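You operate a simulated robot arm through the tools that you are given. There is no shell and no other tool.

You run a simulated robot arm. Do the job below in one go: nothing can be reset, and whatever is moved stays where it is left.

## Task
Change the hole plate in the post holder for the size on the job card.
Fine: shutter closed for the change; old plate into the silver cup; screw tight, shutter open again. Set down upright: grey hole plate, what you pick out. Where these are worked on the way, their far stop is far enough and under half their travel is too little: screw of the post holder.

It is judged by the outcome, as a careful person would: the job done as asked, and still so three seconds after it is handed in. It fails if anything else is knocked over, pushed out of place, dropped, spilled or broken.

## Robot
A 6-joint arm with a two-finger gripper, fixed in place. Base frame: the origin is at the foot of the arm, x ahead of it, y to its left, z up. Lengths are in cm, angles in rad, forces in N, time in s.
Its first joint turns from -2.897 to 2.897 rad. Payload 2.45 kg.
The TCP is the grasp point between the finger pads, 2 cm short of the fingertips. In the tool frame z runs along the fingers and y along their closing line. The gripper opens to 14 cm. The gripper's body begins 16.8 cm behind the TCP.
Orientation is that of the tool frame in the base frame, as a unit quaternion [x, y, z, w]. With the fingers straight down and closing along the base's y, the tool's x points along the base's -x, its y along +y and its z along -z.

## Interface
- The arm moves only by the tool drive_tool. Its argument "targets" is one flat list of numbers, 7 for each row, row after row: the gripper command, from -1 (fully open) to 1 (shut), values between in proportion, then the shift along the tool's x, y, z in units of 300 mm (1.0 is 300 mm), then the turn, a rotation vector about the tool's x, y, z in units of 60 degrees (1.0 is 60 degrees). In form: [jaw, dx, dy, dz, ax, ay, az, jaw, dx, dy, dz, ax, ay, az, ...]. A call has 1 to 20 rows; each row is the pose to reach, as a shift and turn from the pose commanded when the call began, along the tool's axes at that moment. A call with a number of a shift or a turn outside -1 to 1 is refused whole. A row lasts 0.2 s, in which the tool goes at most 5 cm and 0.15 rad; a call with a longer step from one row to the next is refused whole, and so is a gripper value outside its range. Where a pose cannot be reached the arm comes as near as it can. A force on the tool above 90 N (or 10 N above the force at the start of the call, whichever is more), or a blocked arm, ends the call early, and 0.2 s more pass. Each finger travels about 4.5 cm/s and halts on what it meets, pressing with about 26 N; the grip force reading is that of the motor and also rises with nothing between the fingers. The clock runs only during rows and for 0.2 s after the last one: add rows that repeat a pose to give the fingers time. The reply holds the time, the measured pose of the TCP, the force on the tool along the base axes, the opening and the grip force, in the units named above and with some noise, with the torque about the TCP (base axes, N m) and any sound that the robot's microphone picked up.
- Cameras (640 x 400 px; columns grow to the right, rows downward): "scene" is fixed at [4.99, 64.8, 161.15]; the picture's right is [-0.31, -0.95, 0.00], its down [-0.43, 0.14, -0.89] and it looks along [0.85, -0.28, -0.46] (base axes); focal length 346 px, centre (320, 200). "wrist" rides on the gripper at [7.8, 1.1, -20.9] in the tool frame; the picture's right is [-0.14, 0.99, 0.00], its down [-0.92, -0.13, -0.37] and it looks along [-0.37, -0.05, 0.93] (tool axes); focal length 280 px, centre (320, 200). There is no depth. A picture from a camera that has moved, and an enlarged one, comes with that camera's place and axes in the base frame and with its lens.
- capture(camera): a new picture of that camera. No time passes.
- zoom(camera, box): a new picture of the part [left, top, right, bottom] of that camera's present view, enlarged. No time passes.
- finish_job(): hands the job in; it is judged then, once.

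Places have to be worked out from the pictures, the camera data and where the tool is seen. Open the gripper and draw the arm clear of the work before you hand the job in, unless the task says otherwise.

The tools are called after "Request:" by a JSON object that holds its "method" and its "body". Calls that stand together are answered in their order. drive_tool: Moves the arm, as the interface text tells. Its arguments: {"type":"object","properties":{"targets":{"type":"array"}},"required":["targets"]} The other tools are called the same way: capture (camera) takes a picture; zoom (camera, box) takes an enlarged picture of a part of a camera's view; finish_job () hands the job in.

At the start:

```text
time_s: 0.0
tool_pos: [71.62, 5.44, 133.27]
tcp_rot: [0.0, 1.0, -0.001, 0.0]
contact_force: [0.5, 0.9, 0.2]
moment: [-0.01, 0.03, 0.01]
gripper_width: 14.02
grasp_force: 0.1
```

scene: 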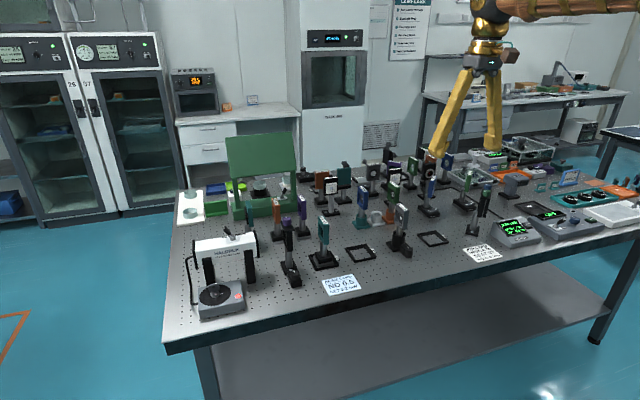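
wrist: 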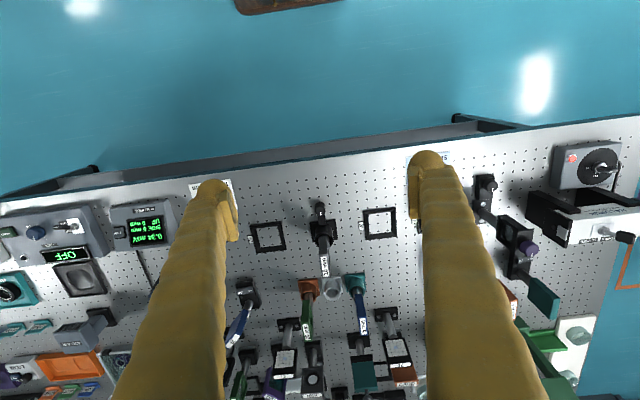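

I start by looking closely at the bench in enlarged pictures to read the cards and identify the parts.

Request:
{"method": "zoom", "body": {"camera": "scene", "box": [170, 220, 330, 320]}}

Request:
{"method": "zoom", "body": {"camera": "scene", "box": [300, 200, 460, 300]}}

Request:
{"method": "zoom", "body": {"camera": "scene", "box": [440, 180, 600, 280]}}

Request:
{"method": "zoom", "body": {"camera": "scene", "box": [170, 130, 330, 230]}}

Request:
{"method": "zoom", "body": {"camera": "scene", "box": [300, 140, 460, 240]}}

Request:
{"method": "zoom", "body": {"camera": "scene", "box": [480, 130, 640, 230]}}

```text
4.00 times, centred on (250, 270) of scene
camera zoom: at [4.99, 64.8, 161.15], right [-0.31, -0.95, 0.0], down [-0.43, 0.14, -0.89], along [0.85, -0.28, -0.46], focal length 1385 px, centre (600, -80)
```

zoom: 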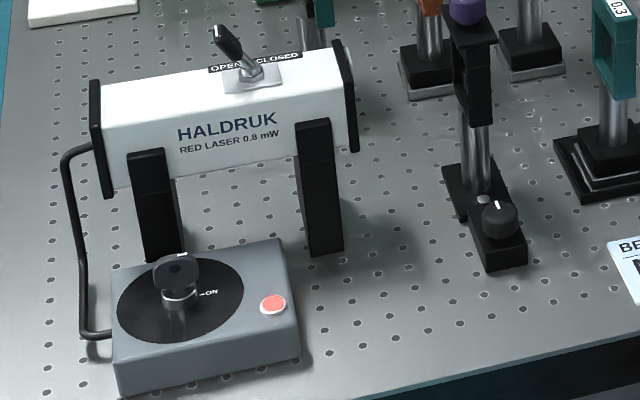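

```text
4.00 times, centred on (380, 250) of scene
camera zoom: at [4.99, 64.8, 161.15], right [-0.31, -0.95, 0.0], down [-0.43, 0.14, -0.89], along [0.85, -0.28, -0.46], focal length 1385 px, centre (80, 0)
```

zoom: 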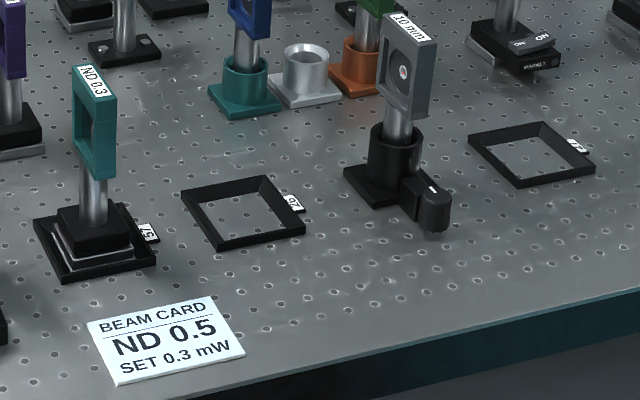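

```text
4.00 times, centred on (520, 230) of scene
camera zoom: at [4.99, 64.8, 161.15], right [-0.31, -0.95, 0.0], down [-0.43, 0.14, -0.89], along [0.85, -0.28, -0.46], focal length 1385 px, centre (-480, 80)
```

zoom: 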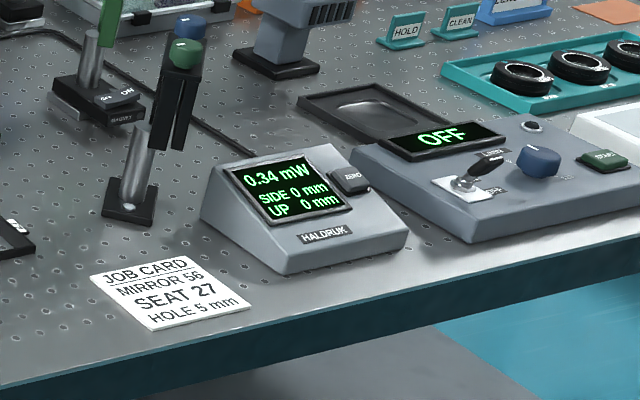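

```text
4.00 times, centred on (250, 180) of scene
camera zoom: at [4.99, 64.8, 161.15], right [-0.31, -0.95, 0.0], down [-0.43, 0.14, -0.89], along [0.85, -0.28, -0.46], focal length 1385 px, centre (600, 280)
```

zoom: 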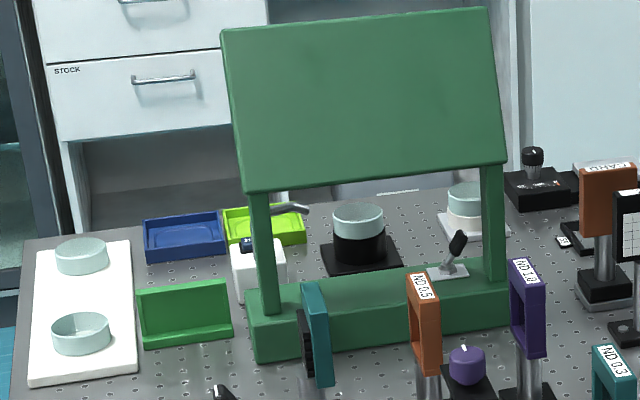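

```text
4.00 times, centred on (380, 190) of scene
camera zoom: at [4.99, 64.8, 161.15], right [-0.31, -0.95, 0.0], down [-0.43, 0.14, -0.89], along [0.85, -0.28, -0.46], focal length 1385 px, centre (80, 240)
```

zoom: 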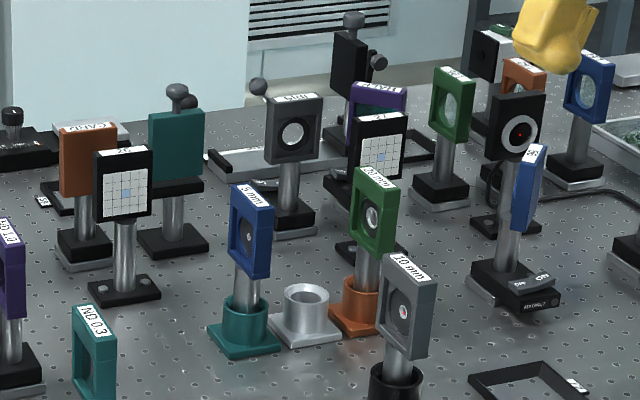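

```text
4.00 times, centred on (560, 180) of scene
camera zoom: at [4.99, 64.8, 161.15], right [-0.31, -0.95, 0.0], down [-0.43, 0.14, -0.89], along [0.85, -0.28, -0.46], focal length 1385 px, centre (-640, 280)
```

zoom: 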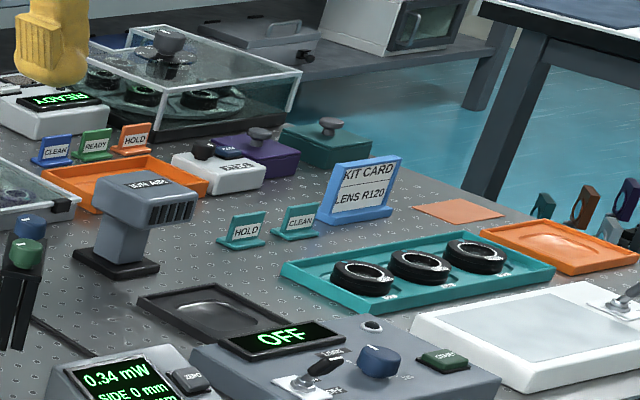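

The job card says HOLE 5 mm; the post holder holds a grey 10 mm plate, a blue 5 mm plate stands in a teal cup, and the silver cup is empty. I zoom further to verify labels and read the wrist view for triangulation.

Request:
{"method": "zoom", "body": {"camera": "scene", "box": [345, 175, 425, 225]}}

Request:
{"method": "zoom", "body": {"camera": "scene", "box": [375, 200, 455, 250]}}

Request:
{"method": "zoom", "body": {"camera": "scene", "box": [190, 220, 270, 270]}}

Request:
{"method": "zoom", "body": {"camera": "wrist", "box": [230, 180, 420, 299]}}

Request:
{"method": "zoom", "body": {"camera": "wrist", "box": [230, 260, 420, 379]}}

Request:
{"method": "zoom", "body": {"camera": "wrist", "box": [460, 130, 640, 242]}}

```text
8.00 times, centred on (385, 200) of scene
camera zoom: at [4.99, 64.8, 161.15], right [-0.31, -0.95, 0.0], down [-0.43, 0.14, -0.89], along [0.85, -0.28, -0.46], focal length 2769 px, centre (-200, 200)
```

zoom: 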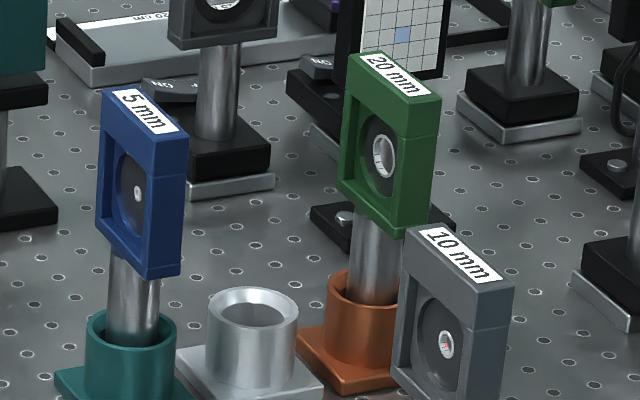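

```text
8.00 times, centred on (415, 225) of scene
camera zoom: at [4.99, 64.8, 161.15], right [-0.31, -0.95, 0.0], down [-0.43, 0.14, -0.89], along [0.85, -0.28, -0.46], focal length 2769 px, centre (-440, 0)
```

zoom: 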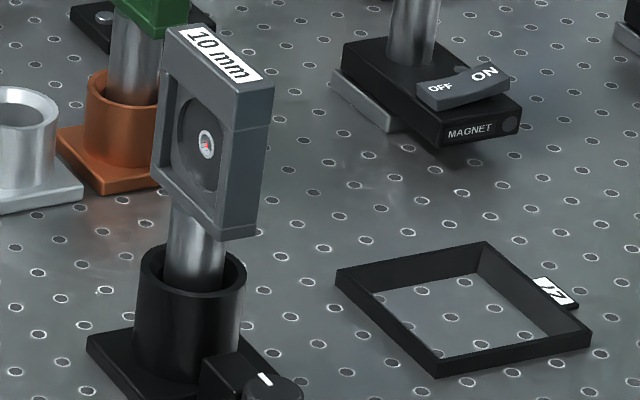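

```text
8.00 times, centred on (230, 245) of scene
camera zoom: at [4.99, 64.8, 161.15], right [-0.31, -0.95, 0.0], down [-0.43, 0.14, -0.89], along [0.85, -0.28, -0.46], focal length 2769 px, centre (1040, -160)
```

zoom: 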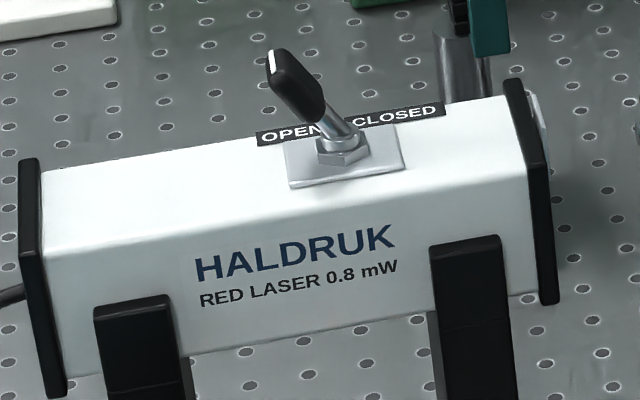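

```text
3.36 times, centred on (325, 240) of wrist
camera zoom: at [63.79, 6.31, 154.21], right [0.14, 0.99, 0.0], down [0.92, -0.13, 0.37], along [0.37, -0.05, -0.93], focal length 942 px, centre (303, 67)
```

zoom: 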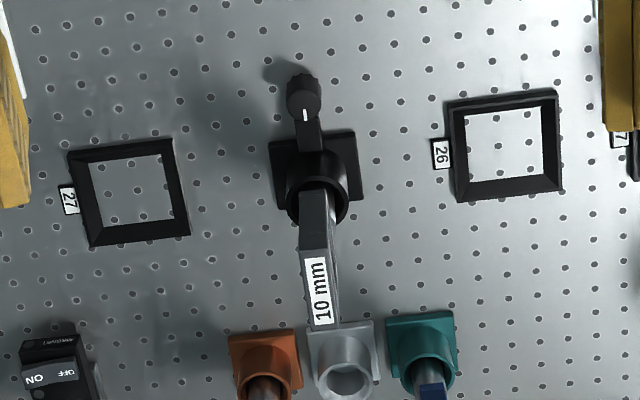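

```text
3.36 times, centred on (325, 320) of wrist
camera zoom: at [63.79, 6.31, 154.21], right [0.14, 0.99, 0.0], down [0.92, -0.13, 0.37], along [0.37, -0.05, -0.93], focal length 942 px, centre (303, -202)
```

zoom: 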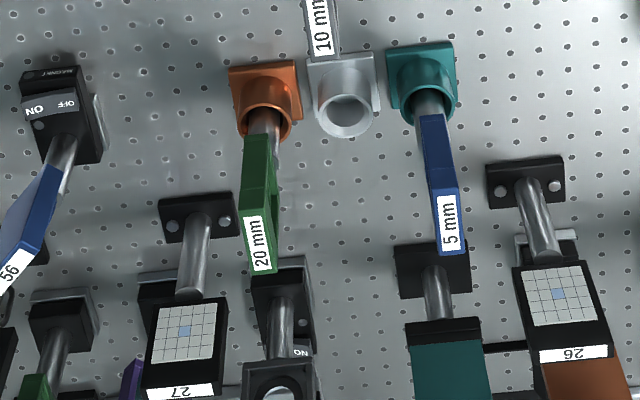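

```text
3.56 times, centred on (550, 186) of wrist
camera zoom: at [63.79, 6.31, 154.21], right [0.14, 0.99, 0.0], down [0.92, -0.13, 0.37], along [0.37, -0.05, -0.93], focal length 997 px, centre (-498, 250)
```

zoom: 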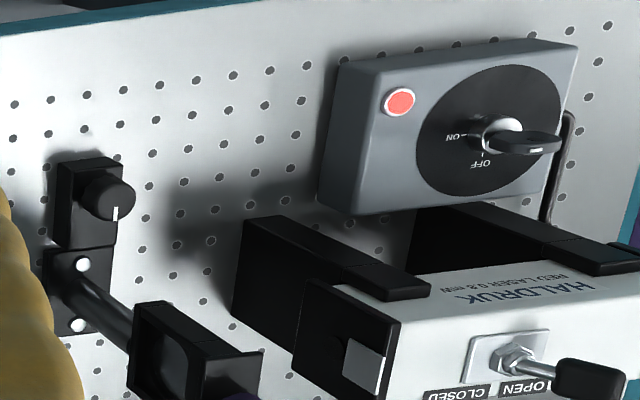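

Triangulating both views puts the bench top near z≈85, the post holder near (99.7, 2.4), the silver cup near (118, 2.4), and the shutter lever near (99.9, 62, 101). I move the open gripper toward the holder, staying high, to check reach and look closer.

Request:
{"method": "drive_tool", "body": {"targets": [-1, -0.1333, -0.02, 0.05, 0, 0, 0, -1, -0.2667, -0.04, 0.1, 0, 0, 0, -1, -0.4, -0.06, 0.15, 0, 0, 0, -1, -0.5333, -0.08, 0.2, 0, 0, 0, -1, -0.6667, -0.1, 0.25, 0, 0, 0, -1, -0.6667, -0.1, 0.25, 0, 0, 0, -1, -0.6667, -0.1, 0.25, 0, 0, 0]}}

Request:
{"method": "capture", "body": {"camera": "wrist"}}

Request:
{"method": "capture", "body": {"camera": "scene"}}

```text
time_s: 1.6
tool_pos: [91.74, 2.37, 125.7]
tcp_rot: [0.0, 1.0, 0.001, 0.001]
contact_force: [1.0, -1.0, -0.5]
moment: [-0.01, -0.01, 0.02]
gripper_width: 13.99
grasp_force: 0.0
```

```text
taken
camera wrist: at [83.88, 3.26, 146.64], right [0.14, 0.99, 0.0], down [0.92, -0.13, 0.37], along [0.37, -0.05, -0.93], focal length 280 px, centre (320, 200)
```

wrist: 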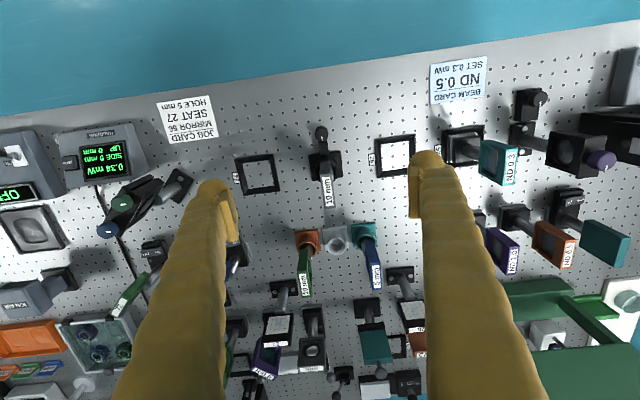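

```text
taken
```

scene: 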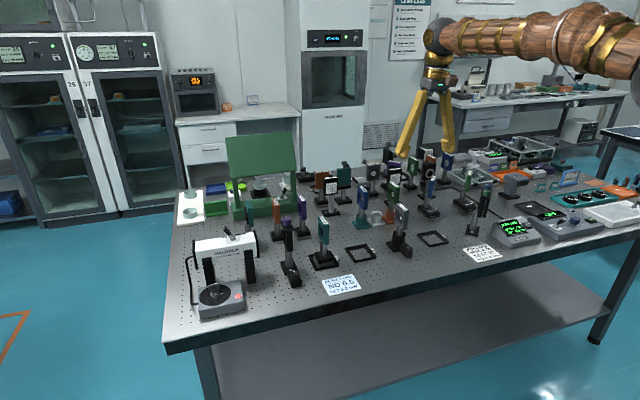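

The arm followed without trouble. I zoom the wrist view on the holder and its screw to refine locations.

Request:
{"method": "zoom", "body": {"camera": "wrist", "box": [270, 110, 390, 185]}}

Request:
{"method": "zoom", "body": {"camera": "wrist", "box": [270, 180, 420, 274]}}

Request:
{"method": "zoom", "body": {"camera": "scene", "box": [380, 195, 420, 260]}}

```text
5.33 times, centred on (330, 148) of wrist
camera zoom: at [83.88, 3.26, 146.64], right [0.14, 0.99, 0.0], down [0.92, -0.13, 0.37], along [0.37, -0.05, -0.93], focal length 1495 px, centre (267, 480)
```

zoom: 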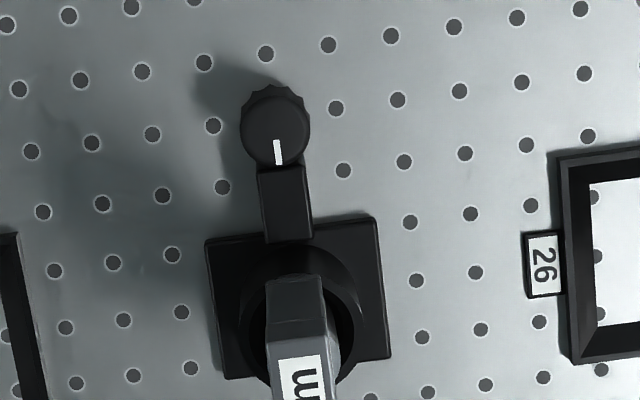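

```text
4.26 times, centred on (345, 227) of wrist
camera zoom: at [83.88, 3.26, 146.64], right [0.14, 0.99, 0.0], down [0.92, -0.13, 0.37], along [0.37, -0.05, -0.93], focal length 1193 px, centre (214, 85)
```

zoom: 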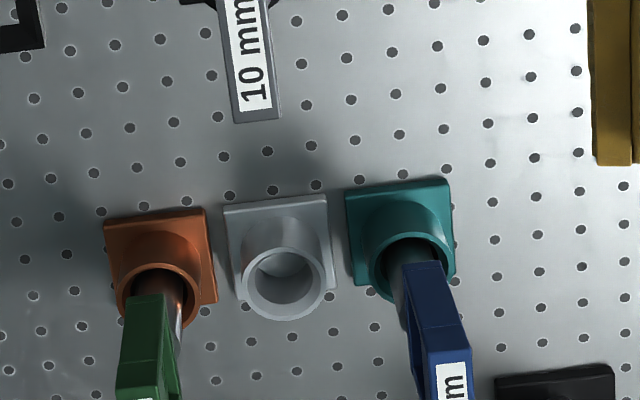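

```text
6.15 times, centred on (400, 228) of scene
camera zoom: at [4.99, 64.8, 161.15], right [-0.31, -0.95, 0.0], down [-0.43, 0.14, -0.89], along [0.85, -0.28, -0.46], focal length 2130 px, centre (-172, 31)
```

zoom: 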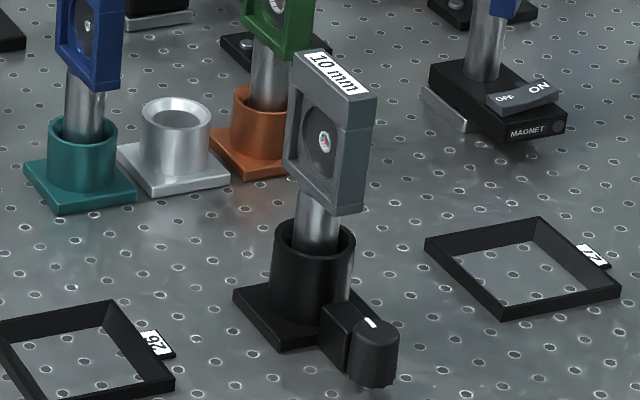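

The hole pitch checks out at 2.5 cm with the bench at z≈85.3, and the screw knob (vertical axis, about 2.7 cm wide) has its top near (92.5, 2.5, 89.6). I first go to the shutter lever, moving along y at a safe height to check reach.

Request:
{"method": "drive_tool", "body": {"targets": [-1, 0, 0.1333, 0, 0, 0, 0, -0.5, 0, 0.2667, 0, 0, 0, 0, 0, 0, 0.4, 0, 0, 0, 0, 0.5, 0, 0.5333, 0, 0, 0, 0, 1, 0, 0.6667, 0, 0, 0, 0, 1, 0, 0.8, 0, 0, 0, 0, 1, 0, 0.9333, 0, 0, 0, 0, 1, 0, 0.9333, 0, 0, 0, 0]}}

Request:
{"method": "drive_tool", "body": {"targets": [1, 0, 0.1333, 0, 0, 0, 0, 1, 0, 0.2667, 0, 0, 0, 0, 1, 0, 0.4, 0, 0, 0, 0, 1, 0, 0.5333, 0, 0, 0, 0, 1, 0, 0.6667, 0, 0, 0, 0, 1, 0, 0.8, 0, 0, 0, 0, 1, 0, 0.8, 0, 0, 0, 0]}}

Request:
{"method": "capture", "body": {"camera": "wrist"}}

Request:
{"method": "capture", "body": {"camera": "scene"}}

```text
time_s: 3.4
tool_pos: [91.51, 30.45, 125.71]
tcp_rot: [0.001, 1.0, 0.0, 0.001]
contact_force: [0.9, 0.2, 0.5]
moment: [0.02, -0.01, 0.01]
gripper_width: 0.16
grasp_force: 0.0
```

```text
time_s: 5.0
tool_pos: [91.56, 54.44, 125.91]
tcp_rot: [0.0, 1.0, 0.0, 0.0]
contact_force: [0.5, 0.0, -0.6]
moment: [-0.01, -0.01, 0.01]
gripper_width: 0.0
grasp_force: 25.6
```

```text
taken
camera wrist: at [83.73, 55.4, 146.85], right [0.14, 0.99, 0.0], down [0.92, -0.13, 0.37], along [0.37, -0.05, -0.93], focal length 280 px, centre (320, 200)
```

wrist: 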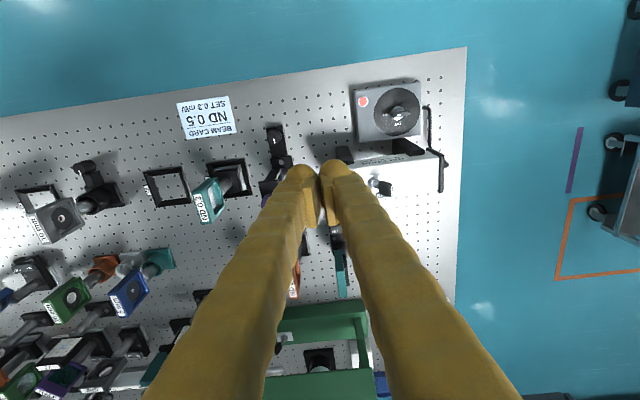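

```text
taken
```

scene: 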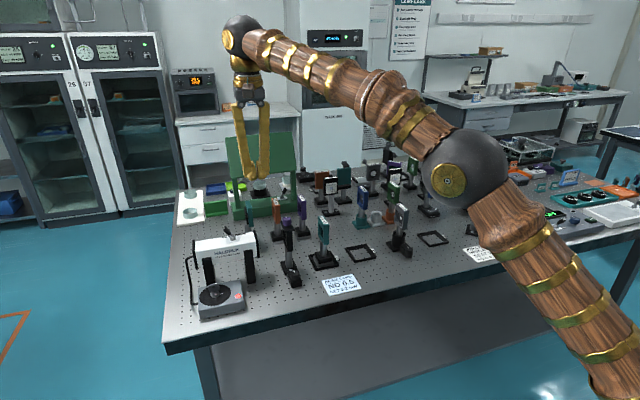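

Reach is fine here (radius 106). I zoom on the shutter lever from this angle to refine its position.

Request:
{"method": "zoom", "body": {"camera": "wrist", "box": [340, 150, 440, 213]}}

Request:
{"method": "zoom", "body": {"camera": "wrist", "box": [250, 70, 450, 195]}}

```text
6.35 times, centred on (390, 182) of wrist
camera zoom: at [83.73, 55.4, 146.85], right [0.14, 0.99, 0.0], down [0.92, -0.13, 0.37], along [0.37, -0.05, -0.93], focal length 1780 px, centre (-124, 318)
```

zoom: 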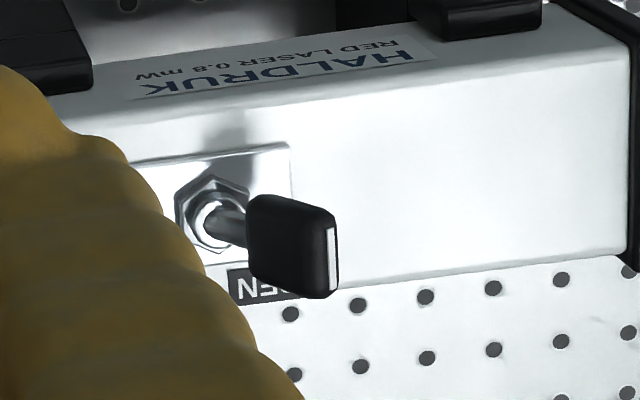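

```text
3.20 times, centred on (350, 132) of wrist
camera zoom: at [83.73, 55.4, 146.85], right [0.14, 0.99, 0.0], down [0.92, -0.13, 0.37], along [0.37, -0.05, -0.93], focal length 897 px, centre (224, 416)
```

zoom: 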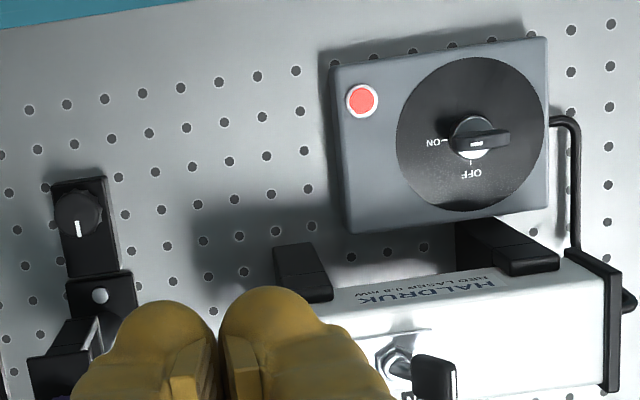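

The lever's pivot is near (100.3, 62.3, 100.5) with its tip near (100.3, 64.6, 104.5), leaning +y toward OPEN. I move the closed fingers to above the +y side of it, still high.

Request:
{"method": "drive_tool", "body": {"targets": [1, -0.0583, 0.0907, 0.05, 0, 0, 0, 1, -0.1165, 0.1813, 0.1, 0, 0, 0, 1, -0.1748, 0.272, 0.15, 0, 0, 0, 1, -0.233, 0.3627, 0.2, 0, 0, 0, 1, -0.2913, 0.4533, 0.25, 0, 0, 0, 1, -0.2913, 0.4533, 0.25, 0, 0, 0, 1, -0.2913, 0.4533, 0.25, 0, 0, 0]}}

Request:
{"method": "capture", "body": {"camera": "wrist"}}

Request:
{"method": "zoom", "body": {"camera": "scene", "box": [160, 120, 320, 270]}}

```text
time_s: 6.6
tool_pos: [94.93, 63.13, 117.15]
tcp_rot: [0.0, 1.0, 0.001, -0.001]
contact_force: [-0.2, 0.0, -1.4]
moment: [-0.03, 0.03, -0.03]
gripper_width: 0.01
grasp_force: 26.0
out of reach, approached as far as the arm can: row 2, 3, 4, 5, 6, 7
```

```text
taken
camera wrist: at [87.12, 64.12, 138.13], right [0.14, 0.99, 0.0], down [0.92, -0.13, 0.37], along [0.37, -0.05, -0.93], focal length 280 px, centre (320, 200)
```

wrist: 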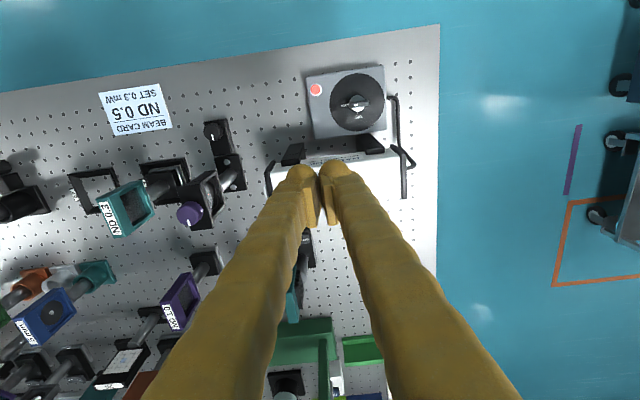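

```text
2.67 times, centred on (240, 195) of scene
camera zoom: at [4.99, 64.8, 161.15], right [-0.31, -0.95, 0.0], down [-0.43, 0.14, -0.89], along [0.85, -0.28, -0.46], focal length 923 px, centre (533, 213)
```

zoom: 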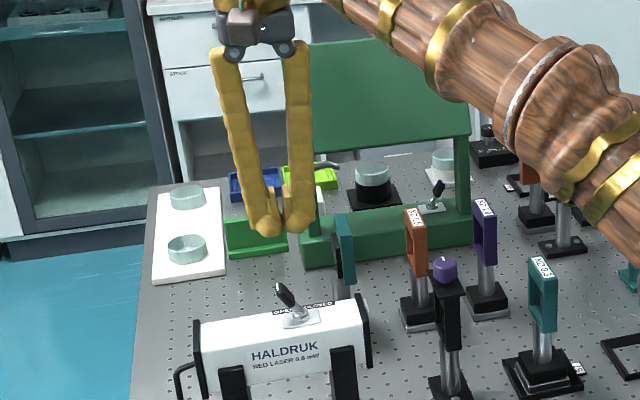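

The pose was out of reach by a little with the tool straight down, so I tilt the fingers outward about 20° (which pulls the wrist inward) in place and see where the tool settles.

Request:
{"method": "drive_tool", "body": {"targets": [1, 0, 0, 0, 0, -0.1, 0, 1, 0, 0, 0, 0, -0.2, 0, 1, 0, 0, 0, 0, -0.3, 0, 1, 0, 0, 0, 0, -0.333, 0, 1, 0, 0, 0, 0, -0.333, 0, 1, 0, 0, 0, 0, -0.333, 0]}}

Request:
{"method": "capture", "body": {"camera": "wrist"}}

Request:
{"method": "zoom", "body": {"camera": "scene", "box": [160, 120, 320, 270]}}

```text
time_s: 8.0
tool_pos: [94.95, 63.09, 117.24]
tcp_rot: [0.001, 0.985, 0.0, 0.174]
contact_force: [-0.2, 0.0, -0.5]
moment: [0.01, -0.02, 0.01]
gripper_width: 0.02
grasp_force: 26.0
```

```text
taken
camera wrist: at [80.42, 64.12, 134.2], right [0.13, 0.99, 0.05], down [0.74, -0.13, 0.66], along [0.66, -0.05, -0.75], focal length 280 px, centre (320, 200)
```

wrist: 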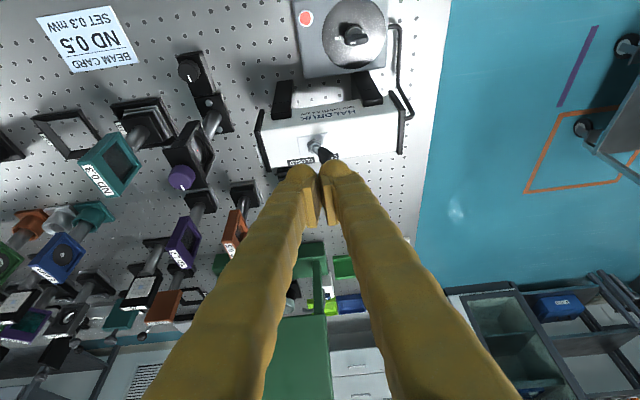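

```text
2.67 times, centred on (240, 195) of scene
camera zoom: at [4.99, 64.8, 161.15], right [-0.31, -0.95, 0.0], down [-0.43, 0.14, -0.89], along [0.85, -0.28, -0.46], focal length 923 px, centre (533, 213)
```

zoom: 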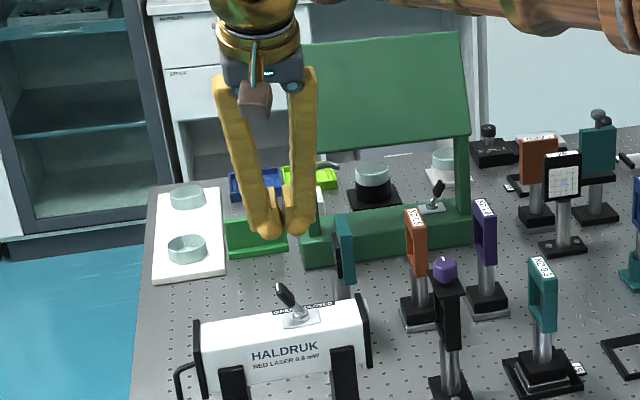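

The tilt worked and the tool held its place at (94.95, 63.1, 117.2), so the commanded pose follows the clipped one. I zoom the wrist view for a fresh estimate of the lever.

Request:
{"method": "zoom", "body": {"camera": "wrist", "box": [240, 90, 420, 202]}}

```text
3.56 times, centred on (330, 146) of wrist
camera zoom: at [80.42, 64.12, 134.2], right [0.13, 0.99, 0.05], down [0.74, -0.13, 0.66], along [0.66, -0.05, -0.75], focal length 997 px, centre (284, 392)
```

zoom: 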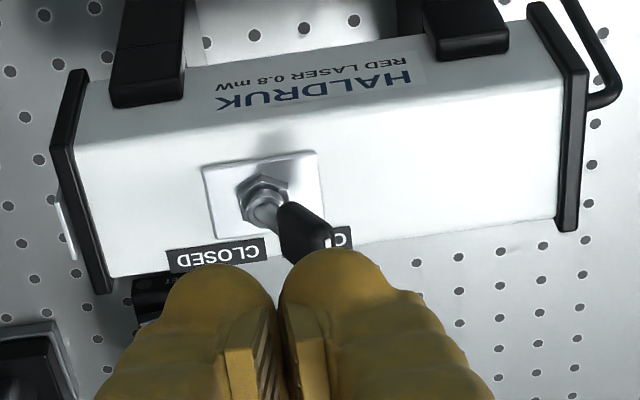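

Lever pivot ≈ (99.8, 62.4, 100.7), tip ≈ (99.8, 64.4, 104.5). I'll straddle it with jaws opened 4 cm and push with the inner pad; first I open to 4 cm and come to 112 cm height above it.

Request:
{"method": "drive_tool", "body": {"targets": [0.43, 0, 0, 0, 0, 0, 0, 0.43, -0.0278, 0.0056, 0.0716, 0, 0, 0, 0.43, -0.0556, 0.0111, 0.1432, 0, 0, 0, 0.43, -0.0833, 0.0167, 0.2148, 0, 0, 0, 0.43, -0.0833, 0.0167, 0.2148, 0, 0, 0]}}

Request:
{"method": "capture", "body": {"camera": "wrist"}}

Request:
{"method": "zoom", "body": {"camera": "scene", "box": [190, 180, 280, 264]}}

```text
time_s: 9.2
tool_pos: [99.44, 63.62, 112.06]
tcp_rot: [0.0, 0.985, 0.0, 0.173]
contact_force: [0.1, 0.4, 0.3]
moment: [0.02, 0.02, -0.02]
gripper_width: 4.0
grasp_force: 0.1
```

```text
taken
camera wrist: at [84.97, 64.65, 129.03], right [0.13, 0.99, 0.05], down [0.74, -0.13, 0.66], along [0.66, -0.05, -0.75], focal length 280 px, centre (320, 200)
```

wrist: 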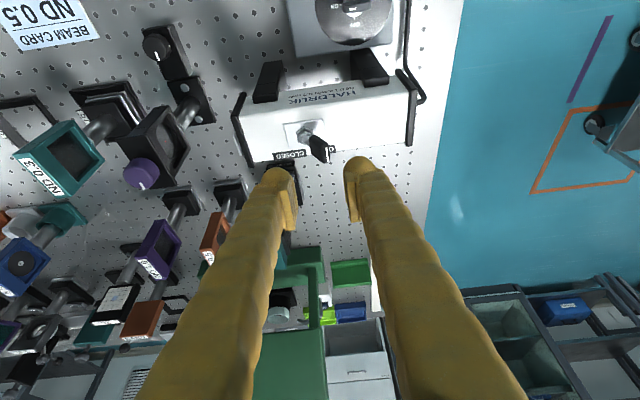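

```text
4.76 times, centred on (235, 222) of scene
camera zoom: at [4.99, 64.8, 161.15], right [-0.31, -0.95, 0.0], down [-0.43, 0.14, -0.89], along [0.85, -0.28, -0.46], focal length 1648 px, centre (725, 95)
```

zoom: 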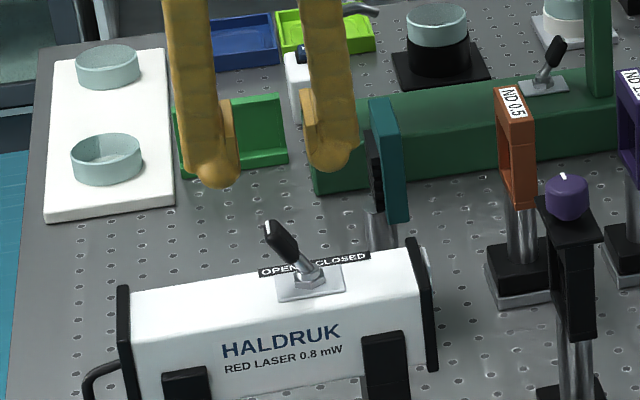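

The jaws straddle the lever in both views. I lower straight down to z≈104.5, so the pads stand on both sides of the lever.

Request:
{"method": "drive_tool", "body": {"targets": [0.43, 0.0198, 0, 0.0593, 0, 0, 0, 0.43, 0.0396, 0, 0.1187, 0, 0, 0, 0.43, 0.0594, 0, 0.178, 0, 0, 0, 0.43, 0.0792, 0, 0.2373, 0, 0, 0, 0.43, 0.0792, 0, 0.2373, 0, 0, 0]}}

Request:
{"method": "zoom", "body": {"camera": "wrist", "box": [240, 90, 440, 215]}}

Request:
{"method": "zoom", "body": {"camera": "scene", "box": [190, 180, 280, 264]}}

```text
time_s: 10.4
tool_pos: [99.68, 63.75, 104.5]
tcp_rot: [0.0, 0.985, 0.0, 0.174]
contact_force: [0.4, -0.5, -0.5]
moment: [-0.01, -0.01, 0.0]
gripper_width: 3.99
grasp_force: 0.0
```

```text
3.20 times, centred on (340, 152) of wrist
camera zoom: at [85.15, 64.64, 121.5], right [0.13, 0.99, 0.05], down [0.74, -0.13, 0.66], along [0.66, -0.05, -0.75], focal length 897 px, centre (256, 352)
```

zoom: 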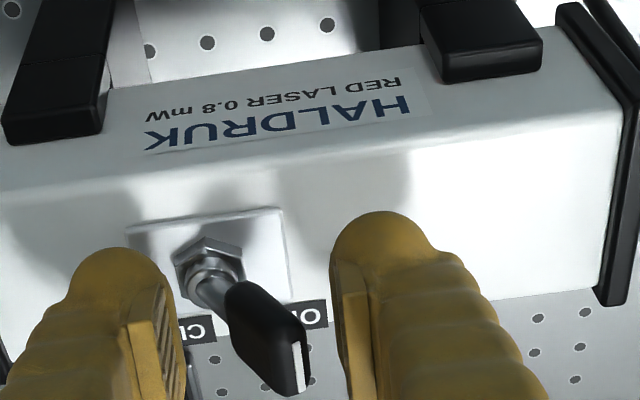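

```text
4.76 times, centred on (235, 222) of scene
camera zoom: at [4.99, 64.8, 161.15], right [-0.31, -0.95, 0.0], down [-0.43, 0.14, -0.89], along [0.85, -0.28, -0.46], focal length 1648 px, centre (725, 95)
```

zoom: 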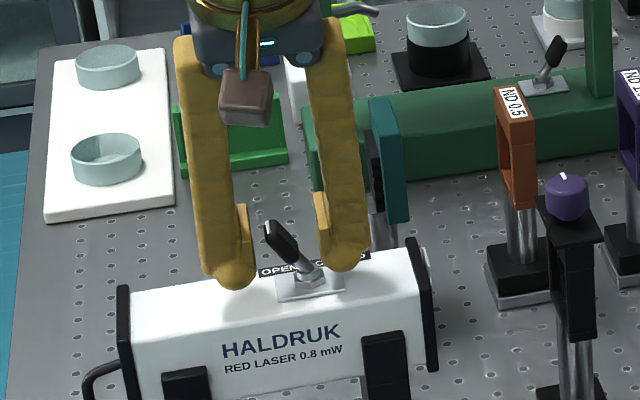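

The lever stands between the pads with nothing touching. I push slowly in −y (toward CLOSED) by 3.5 cm.

Request:
{"method": "drive_tool", "body": {"targets": [0.43, 0, -0.02, 0, 0, 0, 0, 0.43, 0, -0.04, 0, 0, 0, 0, 0.43, 0, -0.06, 0, 0, 0, 0, 0.43, 0, -0.08, 0, 0, 0, 0, 0.43, 0, -0.1, 0, 0, 0, 0, 0.43, 0, -0.118, 0, 0, 0, 0, 0.43, 0, -0.118, 0, 0, 0, 0]}}

Request:
{"method": "zoom", "body": {"camera": "wrist", "box": [240, 90, 440, 215]}}

Request:
{"method": "zoom", "body": {"camera": "scene", "box": [190, 180, 280, 264]}}

```text
time_s: 12.0
tool_pos: [99.6, 60.05, 104.42]
tcp_rot: [0.0, 0.985, 0.0, 0.174]
contact_force: [-0.4, 4.4, 0.1]
moment: [0.1, -0.05, -0.06]
gripper_width: 4.29
grasp_force: 2.2
```

```text
3.20 times, centred on (340, 152) of wrist
camera zoom: at [85.15, 61.1, 121.53], right [0.13, 0.99, 0.05], down [0.74, -0.13, 0.66], along [0.66, -0.05, -0.75], focal length 897 px, centre (256, 352)
```

zoom: 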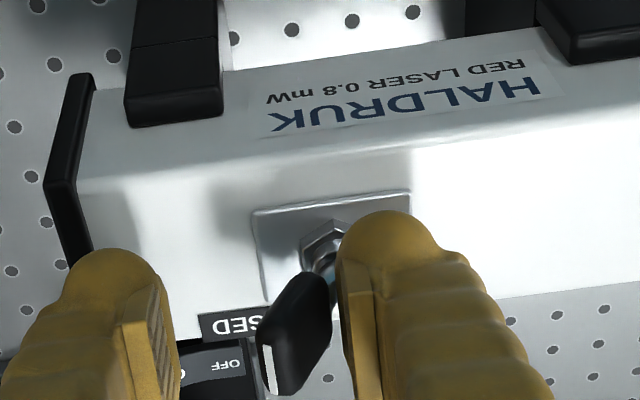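

```text
4.76 times, centred on (235, 222) of scene
camera zoom: at [4.99, 64.8, 161.15], right [-0.31, -0.95, 0.0], down [-0.43, 0.14, -0.89], along [0.85, -0.28, -0.46], focal length 1648 px, centre (725, 95)
```

zoom: 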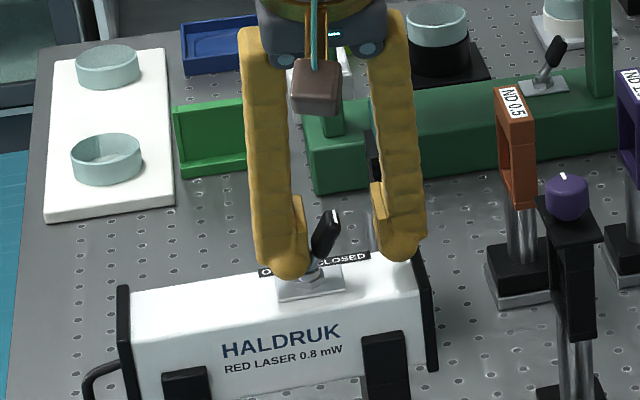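

The lever is over center toward CLOSED, though a bit short of symmetric, and the pad still feels 4.4 N. I push a further 0.6 cm in small steps and check force.

Request:
{"method": "drive_tool", "body": {"targets": [0.43, 0, -0.01, 0, 0, 0, 0, 0.43, 0, -0.02, 0, 0, 0, 0, 0.43, 0, -0.02, 0, 0, 0, 0]}}

Request:
{"method": "zoom", "body": {"camera": "scene", "box": [190, 180, 280, 264]}}

```text
time_s: 12.8
tool_pos: [99.59, 59.61, 104.47]
tcp_rot: [-0.001, 0.985, 0.001, 0.173]
contact_force: [1.1, 18.0, 4.7]
moment: [0.36, -0.01, -0.19]
gripper_width: 5.24
grasp_force: 9.4
```

```text
4.76 times, centred on (235, 222) of scene
camera zoom: at [4.99, 64.8, 161.15], right [-0.31, -0.95, 0.0], down [-0.43, 0.14, -0.89], along [0.85, -0.28, -0.46], focal length 1648 px, centre (725, 95)
```

zoom: 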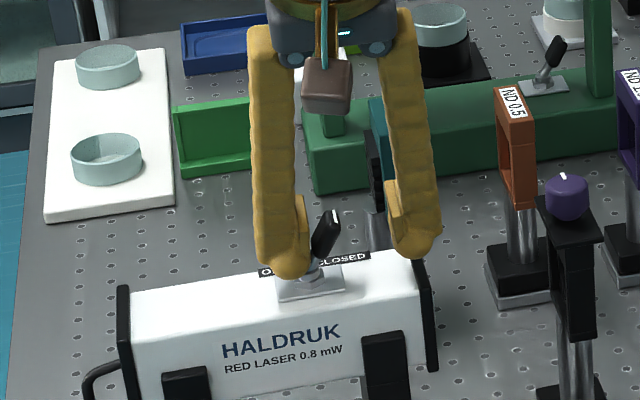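

The force climbed to 18 N without further lever motion, so it is on the CLOSED stop. I back off and rise clear, then verify.

Request:
{"method": "drive_tool", "body": {"targets": [0.43, 0, 0.02, 0, 0, 0, 0, 0.43, 0, 0.04, 0, 0, 0, 0, 0.43, -0.0342, 0.04, -0.094, 0, 0, 0, 0.43, -0.0684, 0.04, -0.188, 0, 0, 0, 0.43, -0.1026, 0.04, -0.282, 0, 0, 0, 0.43, -0.1368, 0.04, -0.376, 0, 0, 0, 0.43, -0.1368, 0.04, -0.376, 0, 0, 0]}}

Request:
{"method": "zoom", "body": {"camera": "scene", "box": [190, 200, 270, 260]}}

Request:
{"method": "capture", "body": {"camera": "wrist"}}

Request:
{"method": "zoom", "body": {"camera": "scene", "box": [480, 200, 560, 250]}}

```text
time_s: 14.4
tool_pos: [99.57, 60.75, 116.59]
tcp_rot: [0.0, 0.985, 0.0, 0.175]
contact_force: [-0.8, 0.4, -0.9]
moment: [-0.01, 0.0, 0.01]
gripper_width: 4.0
grasp_force: 0.1
```

```text
6.67 times, centred on (230, 230) of scene
camera zoom: at [4.99, 64.8, 161.15], right [-0.31, -0.95, 0.0], down [-0.43, 0.14, -0.89], along [0.85, -0.28, -0.46], focal length 2308 px, centre (920, 0)
```

zoom: 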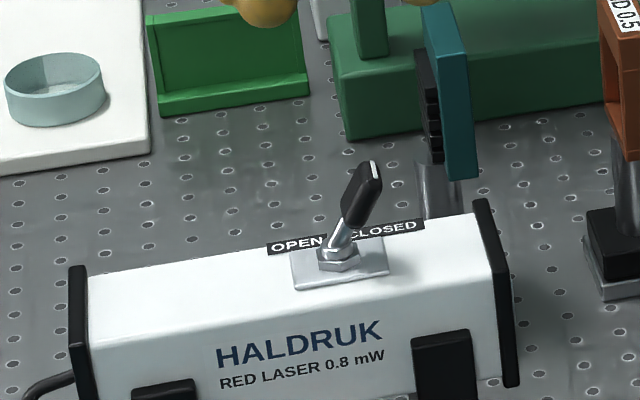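

```text
taken
camera wrist: at [85.18, 61.72, 133.58], right [0.13, 0.99, 0.05], down [0.74, -0.13, 0.66], along [0.66, -0.05, -0.75], focal length 280 px, centre (320, 200)
```

wrist: 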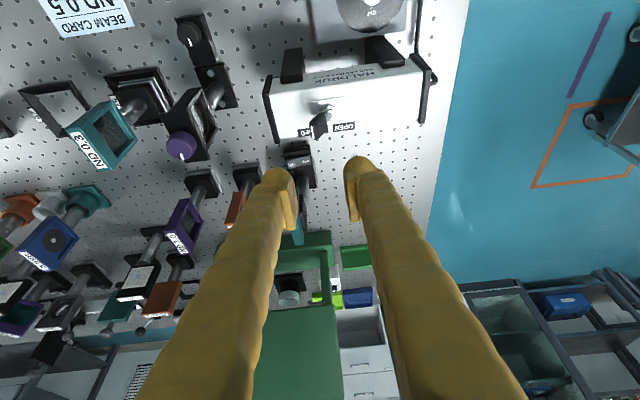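

```text
8.00 times, centred on (520, 225) of scene
camera zoom: at [4.99, 64.8, 161.15], right [-0.31, -0.95, 0.0], down [-0.43, 0.14, -0.89], along [0.85, -0.28, -0.46], focal length 2769 px, centre (-1280, 0)
```

zoom: 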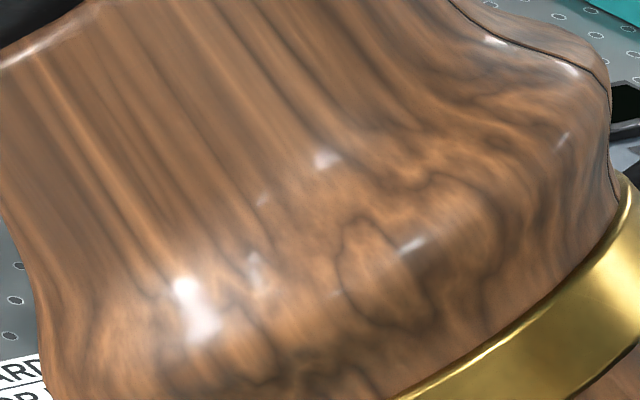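

The shutter lever now leans to CLOSED. I move back toward the post holder at safe height, returning the tool to straight down on the way.

Request:
{"method": "drive_tool", "body": {"targets": [0.43, 0.0335, -0.1208, -0.0299, 0, 0.0416, 0, 0.43, 0.0669, -0.2417, -0.0598, 0, 0.0833, 0, 0.43, 0.1004, -0.3625, -0.0897, 0, 0.125, 0, 0.43, 0.1339, -0.4833, -0.1197, 0, 0.1665, 0, 0.43, 0.1673, -0.6042, -0.1496, 0, 0.208, 0, 0.43, 0.2008, -0.725, -0.1795, 0, 0.25, 0, 0.43, 0.2342, -0.8458, -0.2094, 0, 0.2915, 0, 0.43, 0.2677, -0.9667, -0.2393, 0, 0.333, 0, 0.43, 0.2677, -0.9667, -0.2393, 0, 0.333, 0]}}

Request:
{"method": "drive_tool", "body": {"targets": [0.43, 0, -0.12, 0, 0, 0, 0, 0.43, 0, -0.24, 0, 0, 0, 0, 0.43, 0, -0.36, 0, 0, 0, 0, 0.43, 0, -0.48, 0, 0, 0, 0, 0.43, 0, -0.6, 0, 0, 0, 0, 0.43, 0, -0.72, 0, 0, 0, 0, 0.43, 0, -0.84, 0, 0, 0, 0, 0.43, 0, -0.96, 0, 0, 0, 0, 0.43, 0, -0.96, 0, 0, 0, 0]}}

Request:
{"method": "capture", "body": {"camera": "wrist"}}

Request:
{"method": "capture", "body": {"camera": "scene"}}

```text
time_s: 16.4
tool_pos: [89.61, 31.71, 120.39]
tcp_rot: [0.0, 1.0, 0.001, 0.0]
contact_force: [0.0, -0.2, 0.4]
moment: [0.02, -0.05, 0.02]
gripper_width: 4.01
grasp_force: 0.0
```

```text
time_s: 18.4
tool_pos: [89.56, 2.85, 120.4]
tcp_rot: [0.0, 1.0, 0.0, 0.0]
contact_force: [0.5, -0.1, 0.2]
moment: [-0.02, 0.01, 0.01]
gripper_width: 3.97
grasp_force: 0.1
```

```text
taken
camera wrist: at [81.84, 3.8, 141.35], right [0.14, 0.99, 0.0], down [0.92, -0.13, 0.37], along [0.37, -0.05, -0.93], focal length 280 px, centre (320, 200)
```

wrist: 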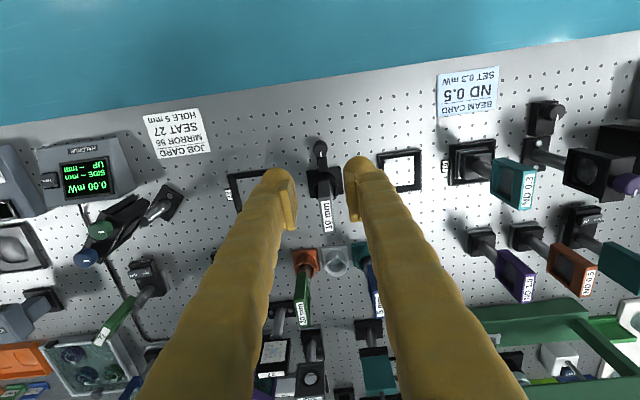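

```text
taken
```

scene: 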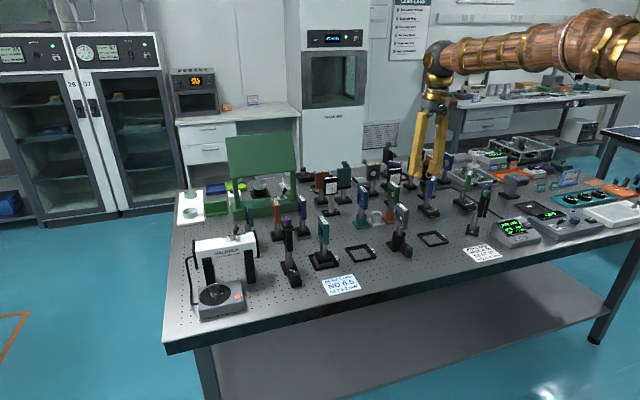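

The power meter now reads 0.00 mW, confirming the shutter is closed. I open the jaws and descend near the screw to get a close look at it.

Request:
{"method": "drive_tool", "body": {"targets": [0, 0.01, -0.003, 0.1, 0, 0, 0, -0.3, 0.03, -0.006, 0.2, 0, 0, 0, -0.6, 0.05, -0.01, 0.3, 0, 0, 0, -0.6, 0.05, -0.01, 0.4, 0, 0, 0, -0.6, 0.05, -0.01, 0.4, 0, 0, 0]}}

Request:
{"method": "capture", "body": {"camera": "wrist"}}

Request:
{"method": "zoom", "body": {"camera": "wrist", "box": [270, 90, 390, 165]}}

Request:
{"method": "zoom", "body": {"camera": "scene", "box": [385, 225, 425, 255]}}

```text
time_s: 19.6
tool_pos: [88.11, 2.55, 108.32]
tcp_rot: [-0.002, 1.0, 0.0, 0.001]
contact_force: [0.0, 1.1, -0.4]
moment: [0.02, -0.03, -0.01]
gripper_width: 11.22
grasp_force: 0.1
```

```text
taken
camera wrist: at [80.42, 3.59, 129.35], right [0.14, 0.99, 0.0], down [0.92, -0.13, 0.37], along [0.37, -0.05, -0.93], focal length 280 px, centre (320, 200)
```

wrist: 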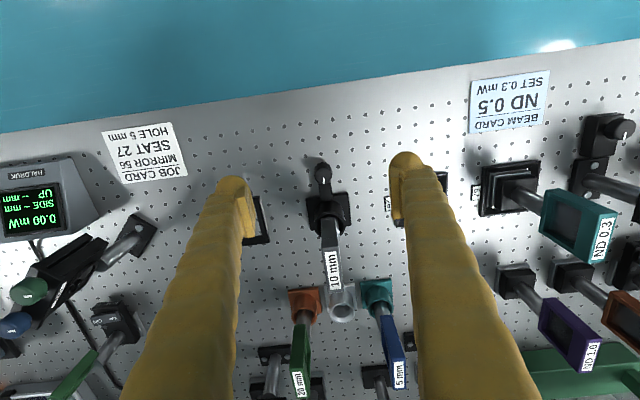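

```text
5.33 times, centred on (330, 128) of wrist
camera zoom: at [80.42, 3.59, 129.35], right [0.14, 0.99, 0.0], down [0.92, -0.13, 0.37], along [0.37, -0.05, -0.93], focal length 1495 px, centre (267, 587)
```

zoom: 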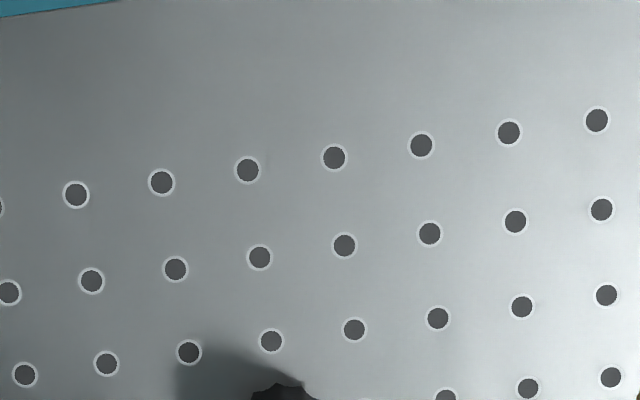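

```text
13.33 times, centred on (405, 240) of scene
camera zoom: at [4.99, 64.8, 161.15], right [-0.31, -0.95, 0.0], down [-0.43, 0.14, -0.89], along [0.85, -0.28, -0.46], focal length 4615 px, centre (-813, -333)
```

zoom: 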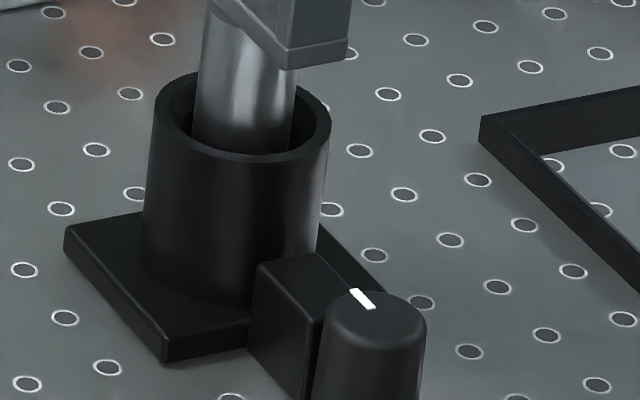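

I need slightly lower regions of these views to see the whole knob; zooming there.

Request:
{"method": "zoom", "body": {"camera": "scene", "box": [390, 235, 430, 265]}}

Request:
{"method": "zoom", "body": {"camera": "wrist", "box": [275, 150, 375, 250]}}

Request:
{"method": "zoom", "body": {"camera": "wrist", "box": [300, 150, 350, 190]}}

```text
13.33 times, centred on (410, 250) of scene
camera zoom: at [4.99, 64.8, 161.15], right [-0.31, -0.95, 0.0], down [-0.43, 0.14, -0.89], along [0.85, -0.28, -0.46], focal length 4615 px, centre (-880, -467)
```

zoom: 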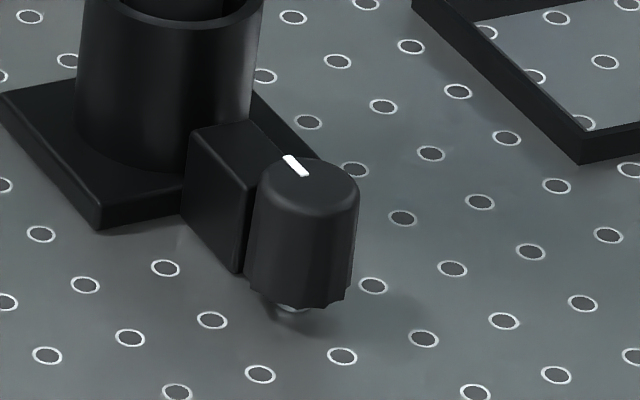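

```text
4.00 times, centred on (325, 200) of wrist
camera zoom: at [80.42, 3.59, 129.35], right [0.14, 0.99, 0.0], down [0.92, -0.13, 0.37], along [0.37, -0.05, -0.93], focal length 1122 px, centre (300, 200)
```

zoom: 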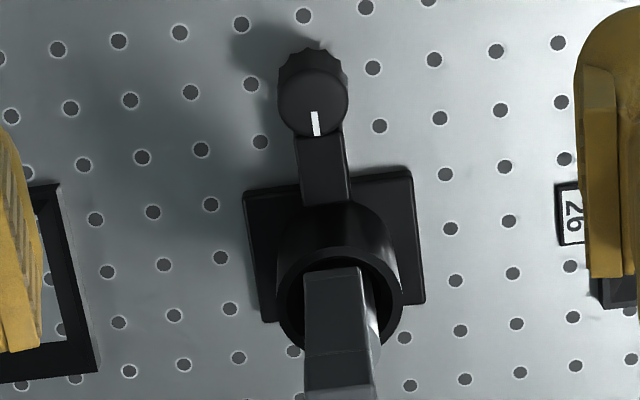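

```text
10.00 times, centred on (325, 170) of wrist
camera zoom: at [80.42, 3.59, 129.35], right [0.14, 0.99, 0.0], down [0.92, -0.13, 0.37], along [0.37, -0.05, -0.93], focal length 2804 px, centre (270, 500)
```

zoom: 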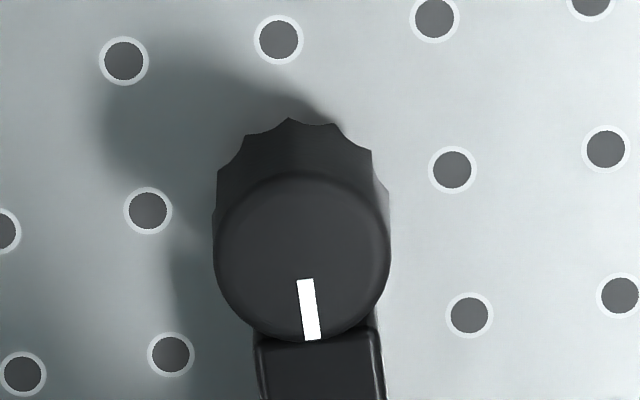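

Knob top centre is at about (92.65, 2.44, 88.9), radius 1.32, standing on the −x side of a block; bench at z≈85.5. I'll grip it slightly off-centre away from the block, starting with the tool yawed −33°, so first I go to above it with a 5 cm opening.

Request:
{"method": "drive_tool", "body": {"targets": [0, -0.023, 0.004, 0.0753, 0, 0, 0.11, 0.286, -0.046, 0.008, 0.1507, 0, 0, 0.22, 0.286, -0.069, 0.012, 0.226, 0, 0, 0.33, 0.286, -0.092, 0.016, 0.3013, 0, 0, 0.44, 0.286, -0.115, 0.02, 0.3767, 0, 0, 0.55, 0.286, -0.115, 0.02, 0.3767, 0, 0, 0.55, 0.286, -0.115, 0.02, 0.3767, 0, 0, 0.55]}}

Request:
{"method": "capture", "body": {"camera": "wrist"}}

Request:
{"method": "zoom", "body": {"camera": "scene", "box": [360, 190, 440, 265]}}

```text
time_s: 21.2
tool_pos: [91.54, 3.22, 97.24]
tcp_rot: [0.285, 0.959, 0.0, 0.0]
contact_force: [-0.1, 0.1, -0.2]
moment: [-0.03, -0.02, 0.01]
gripper_width: 5.0
grasp_force: 0.1
```

```text
taken
camera wrist: at [85.62, 8.27, 118.21], right [0.65, 0.76, 0.0], down [0.7, -0.61, 0.37], along [0.28, -0.24, -0.93], focal length 280 px, centre (320, 200)
```

wrist: 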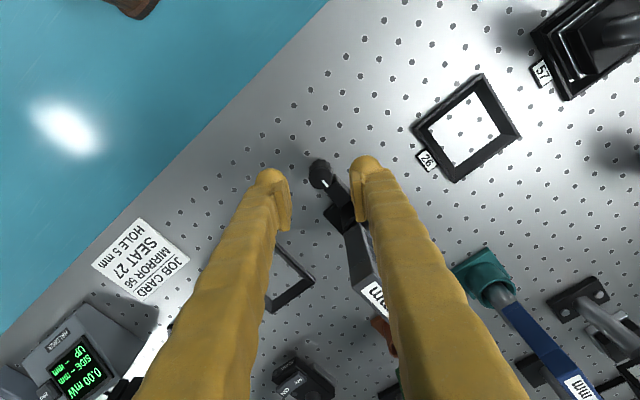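

```text
5.33 times, centred on (400, 228) of scene
camera zoom: at [4.99, 64.8, 161.15], right [-0.31, -0.95, 0.0], down [-0.43, 0.14, -0.89], along [0.85, -0.28, -0.46], focal length 1846 px, centre (-107, 53)
```

zoom: 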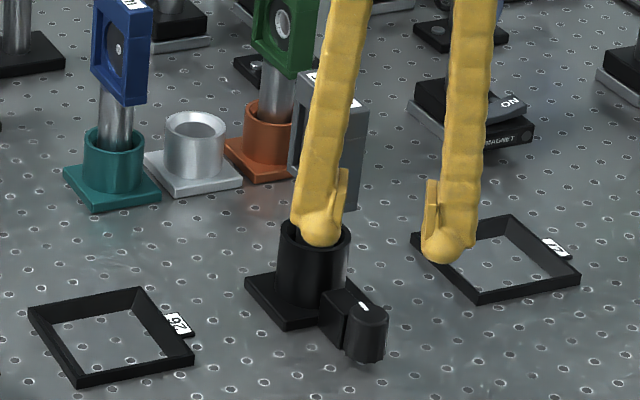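

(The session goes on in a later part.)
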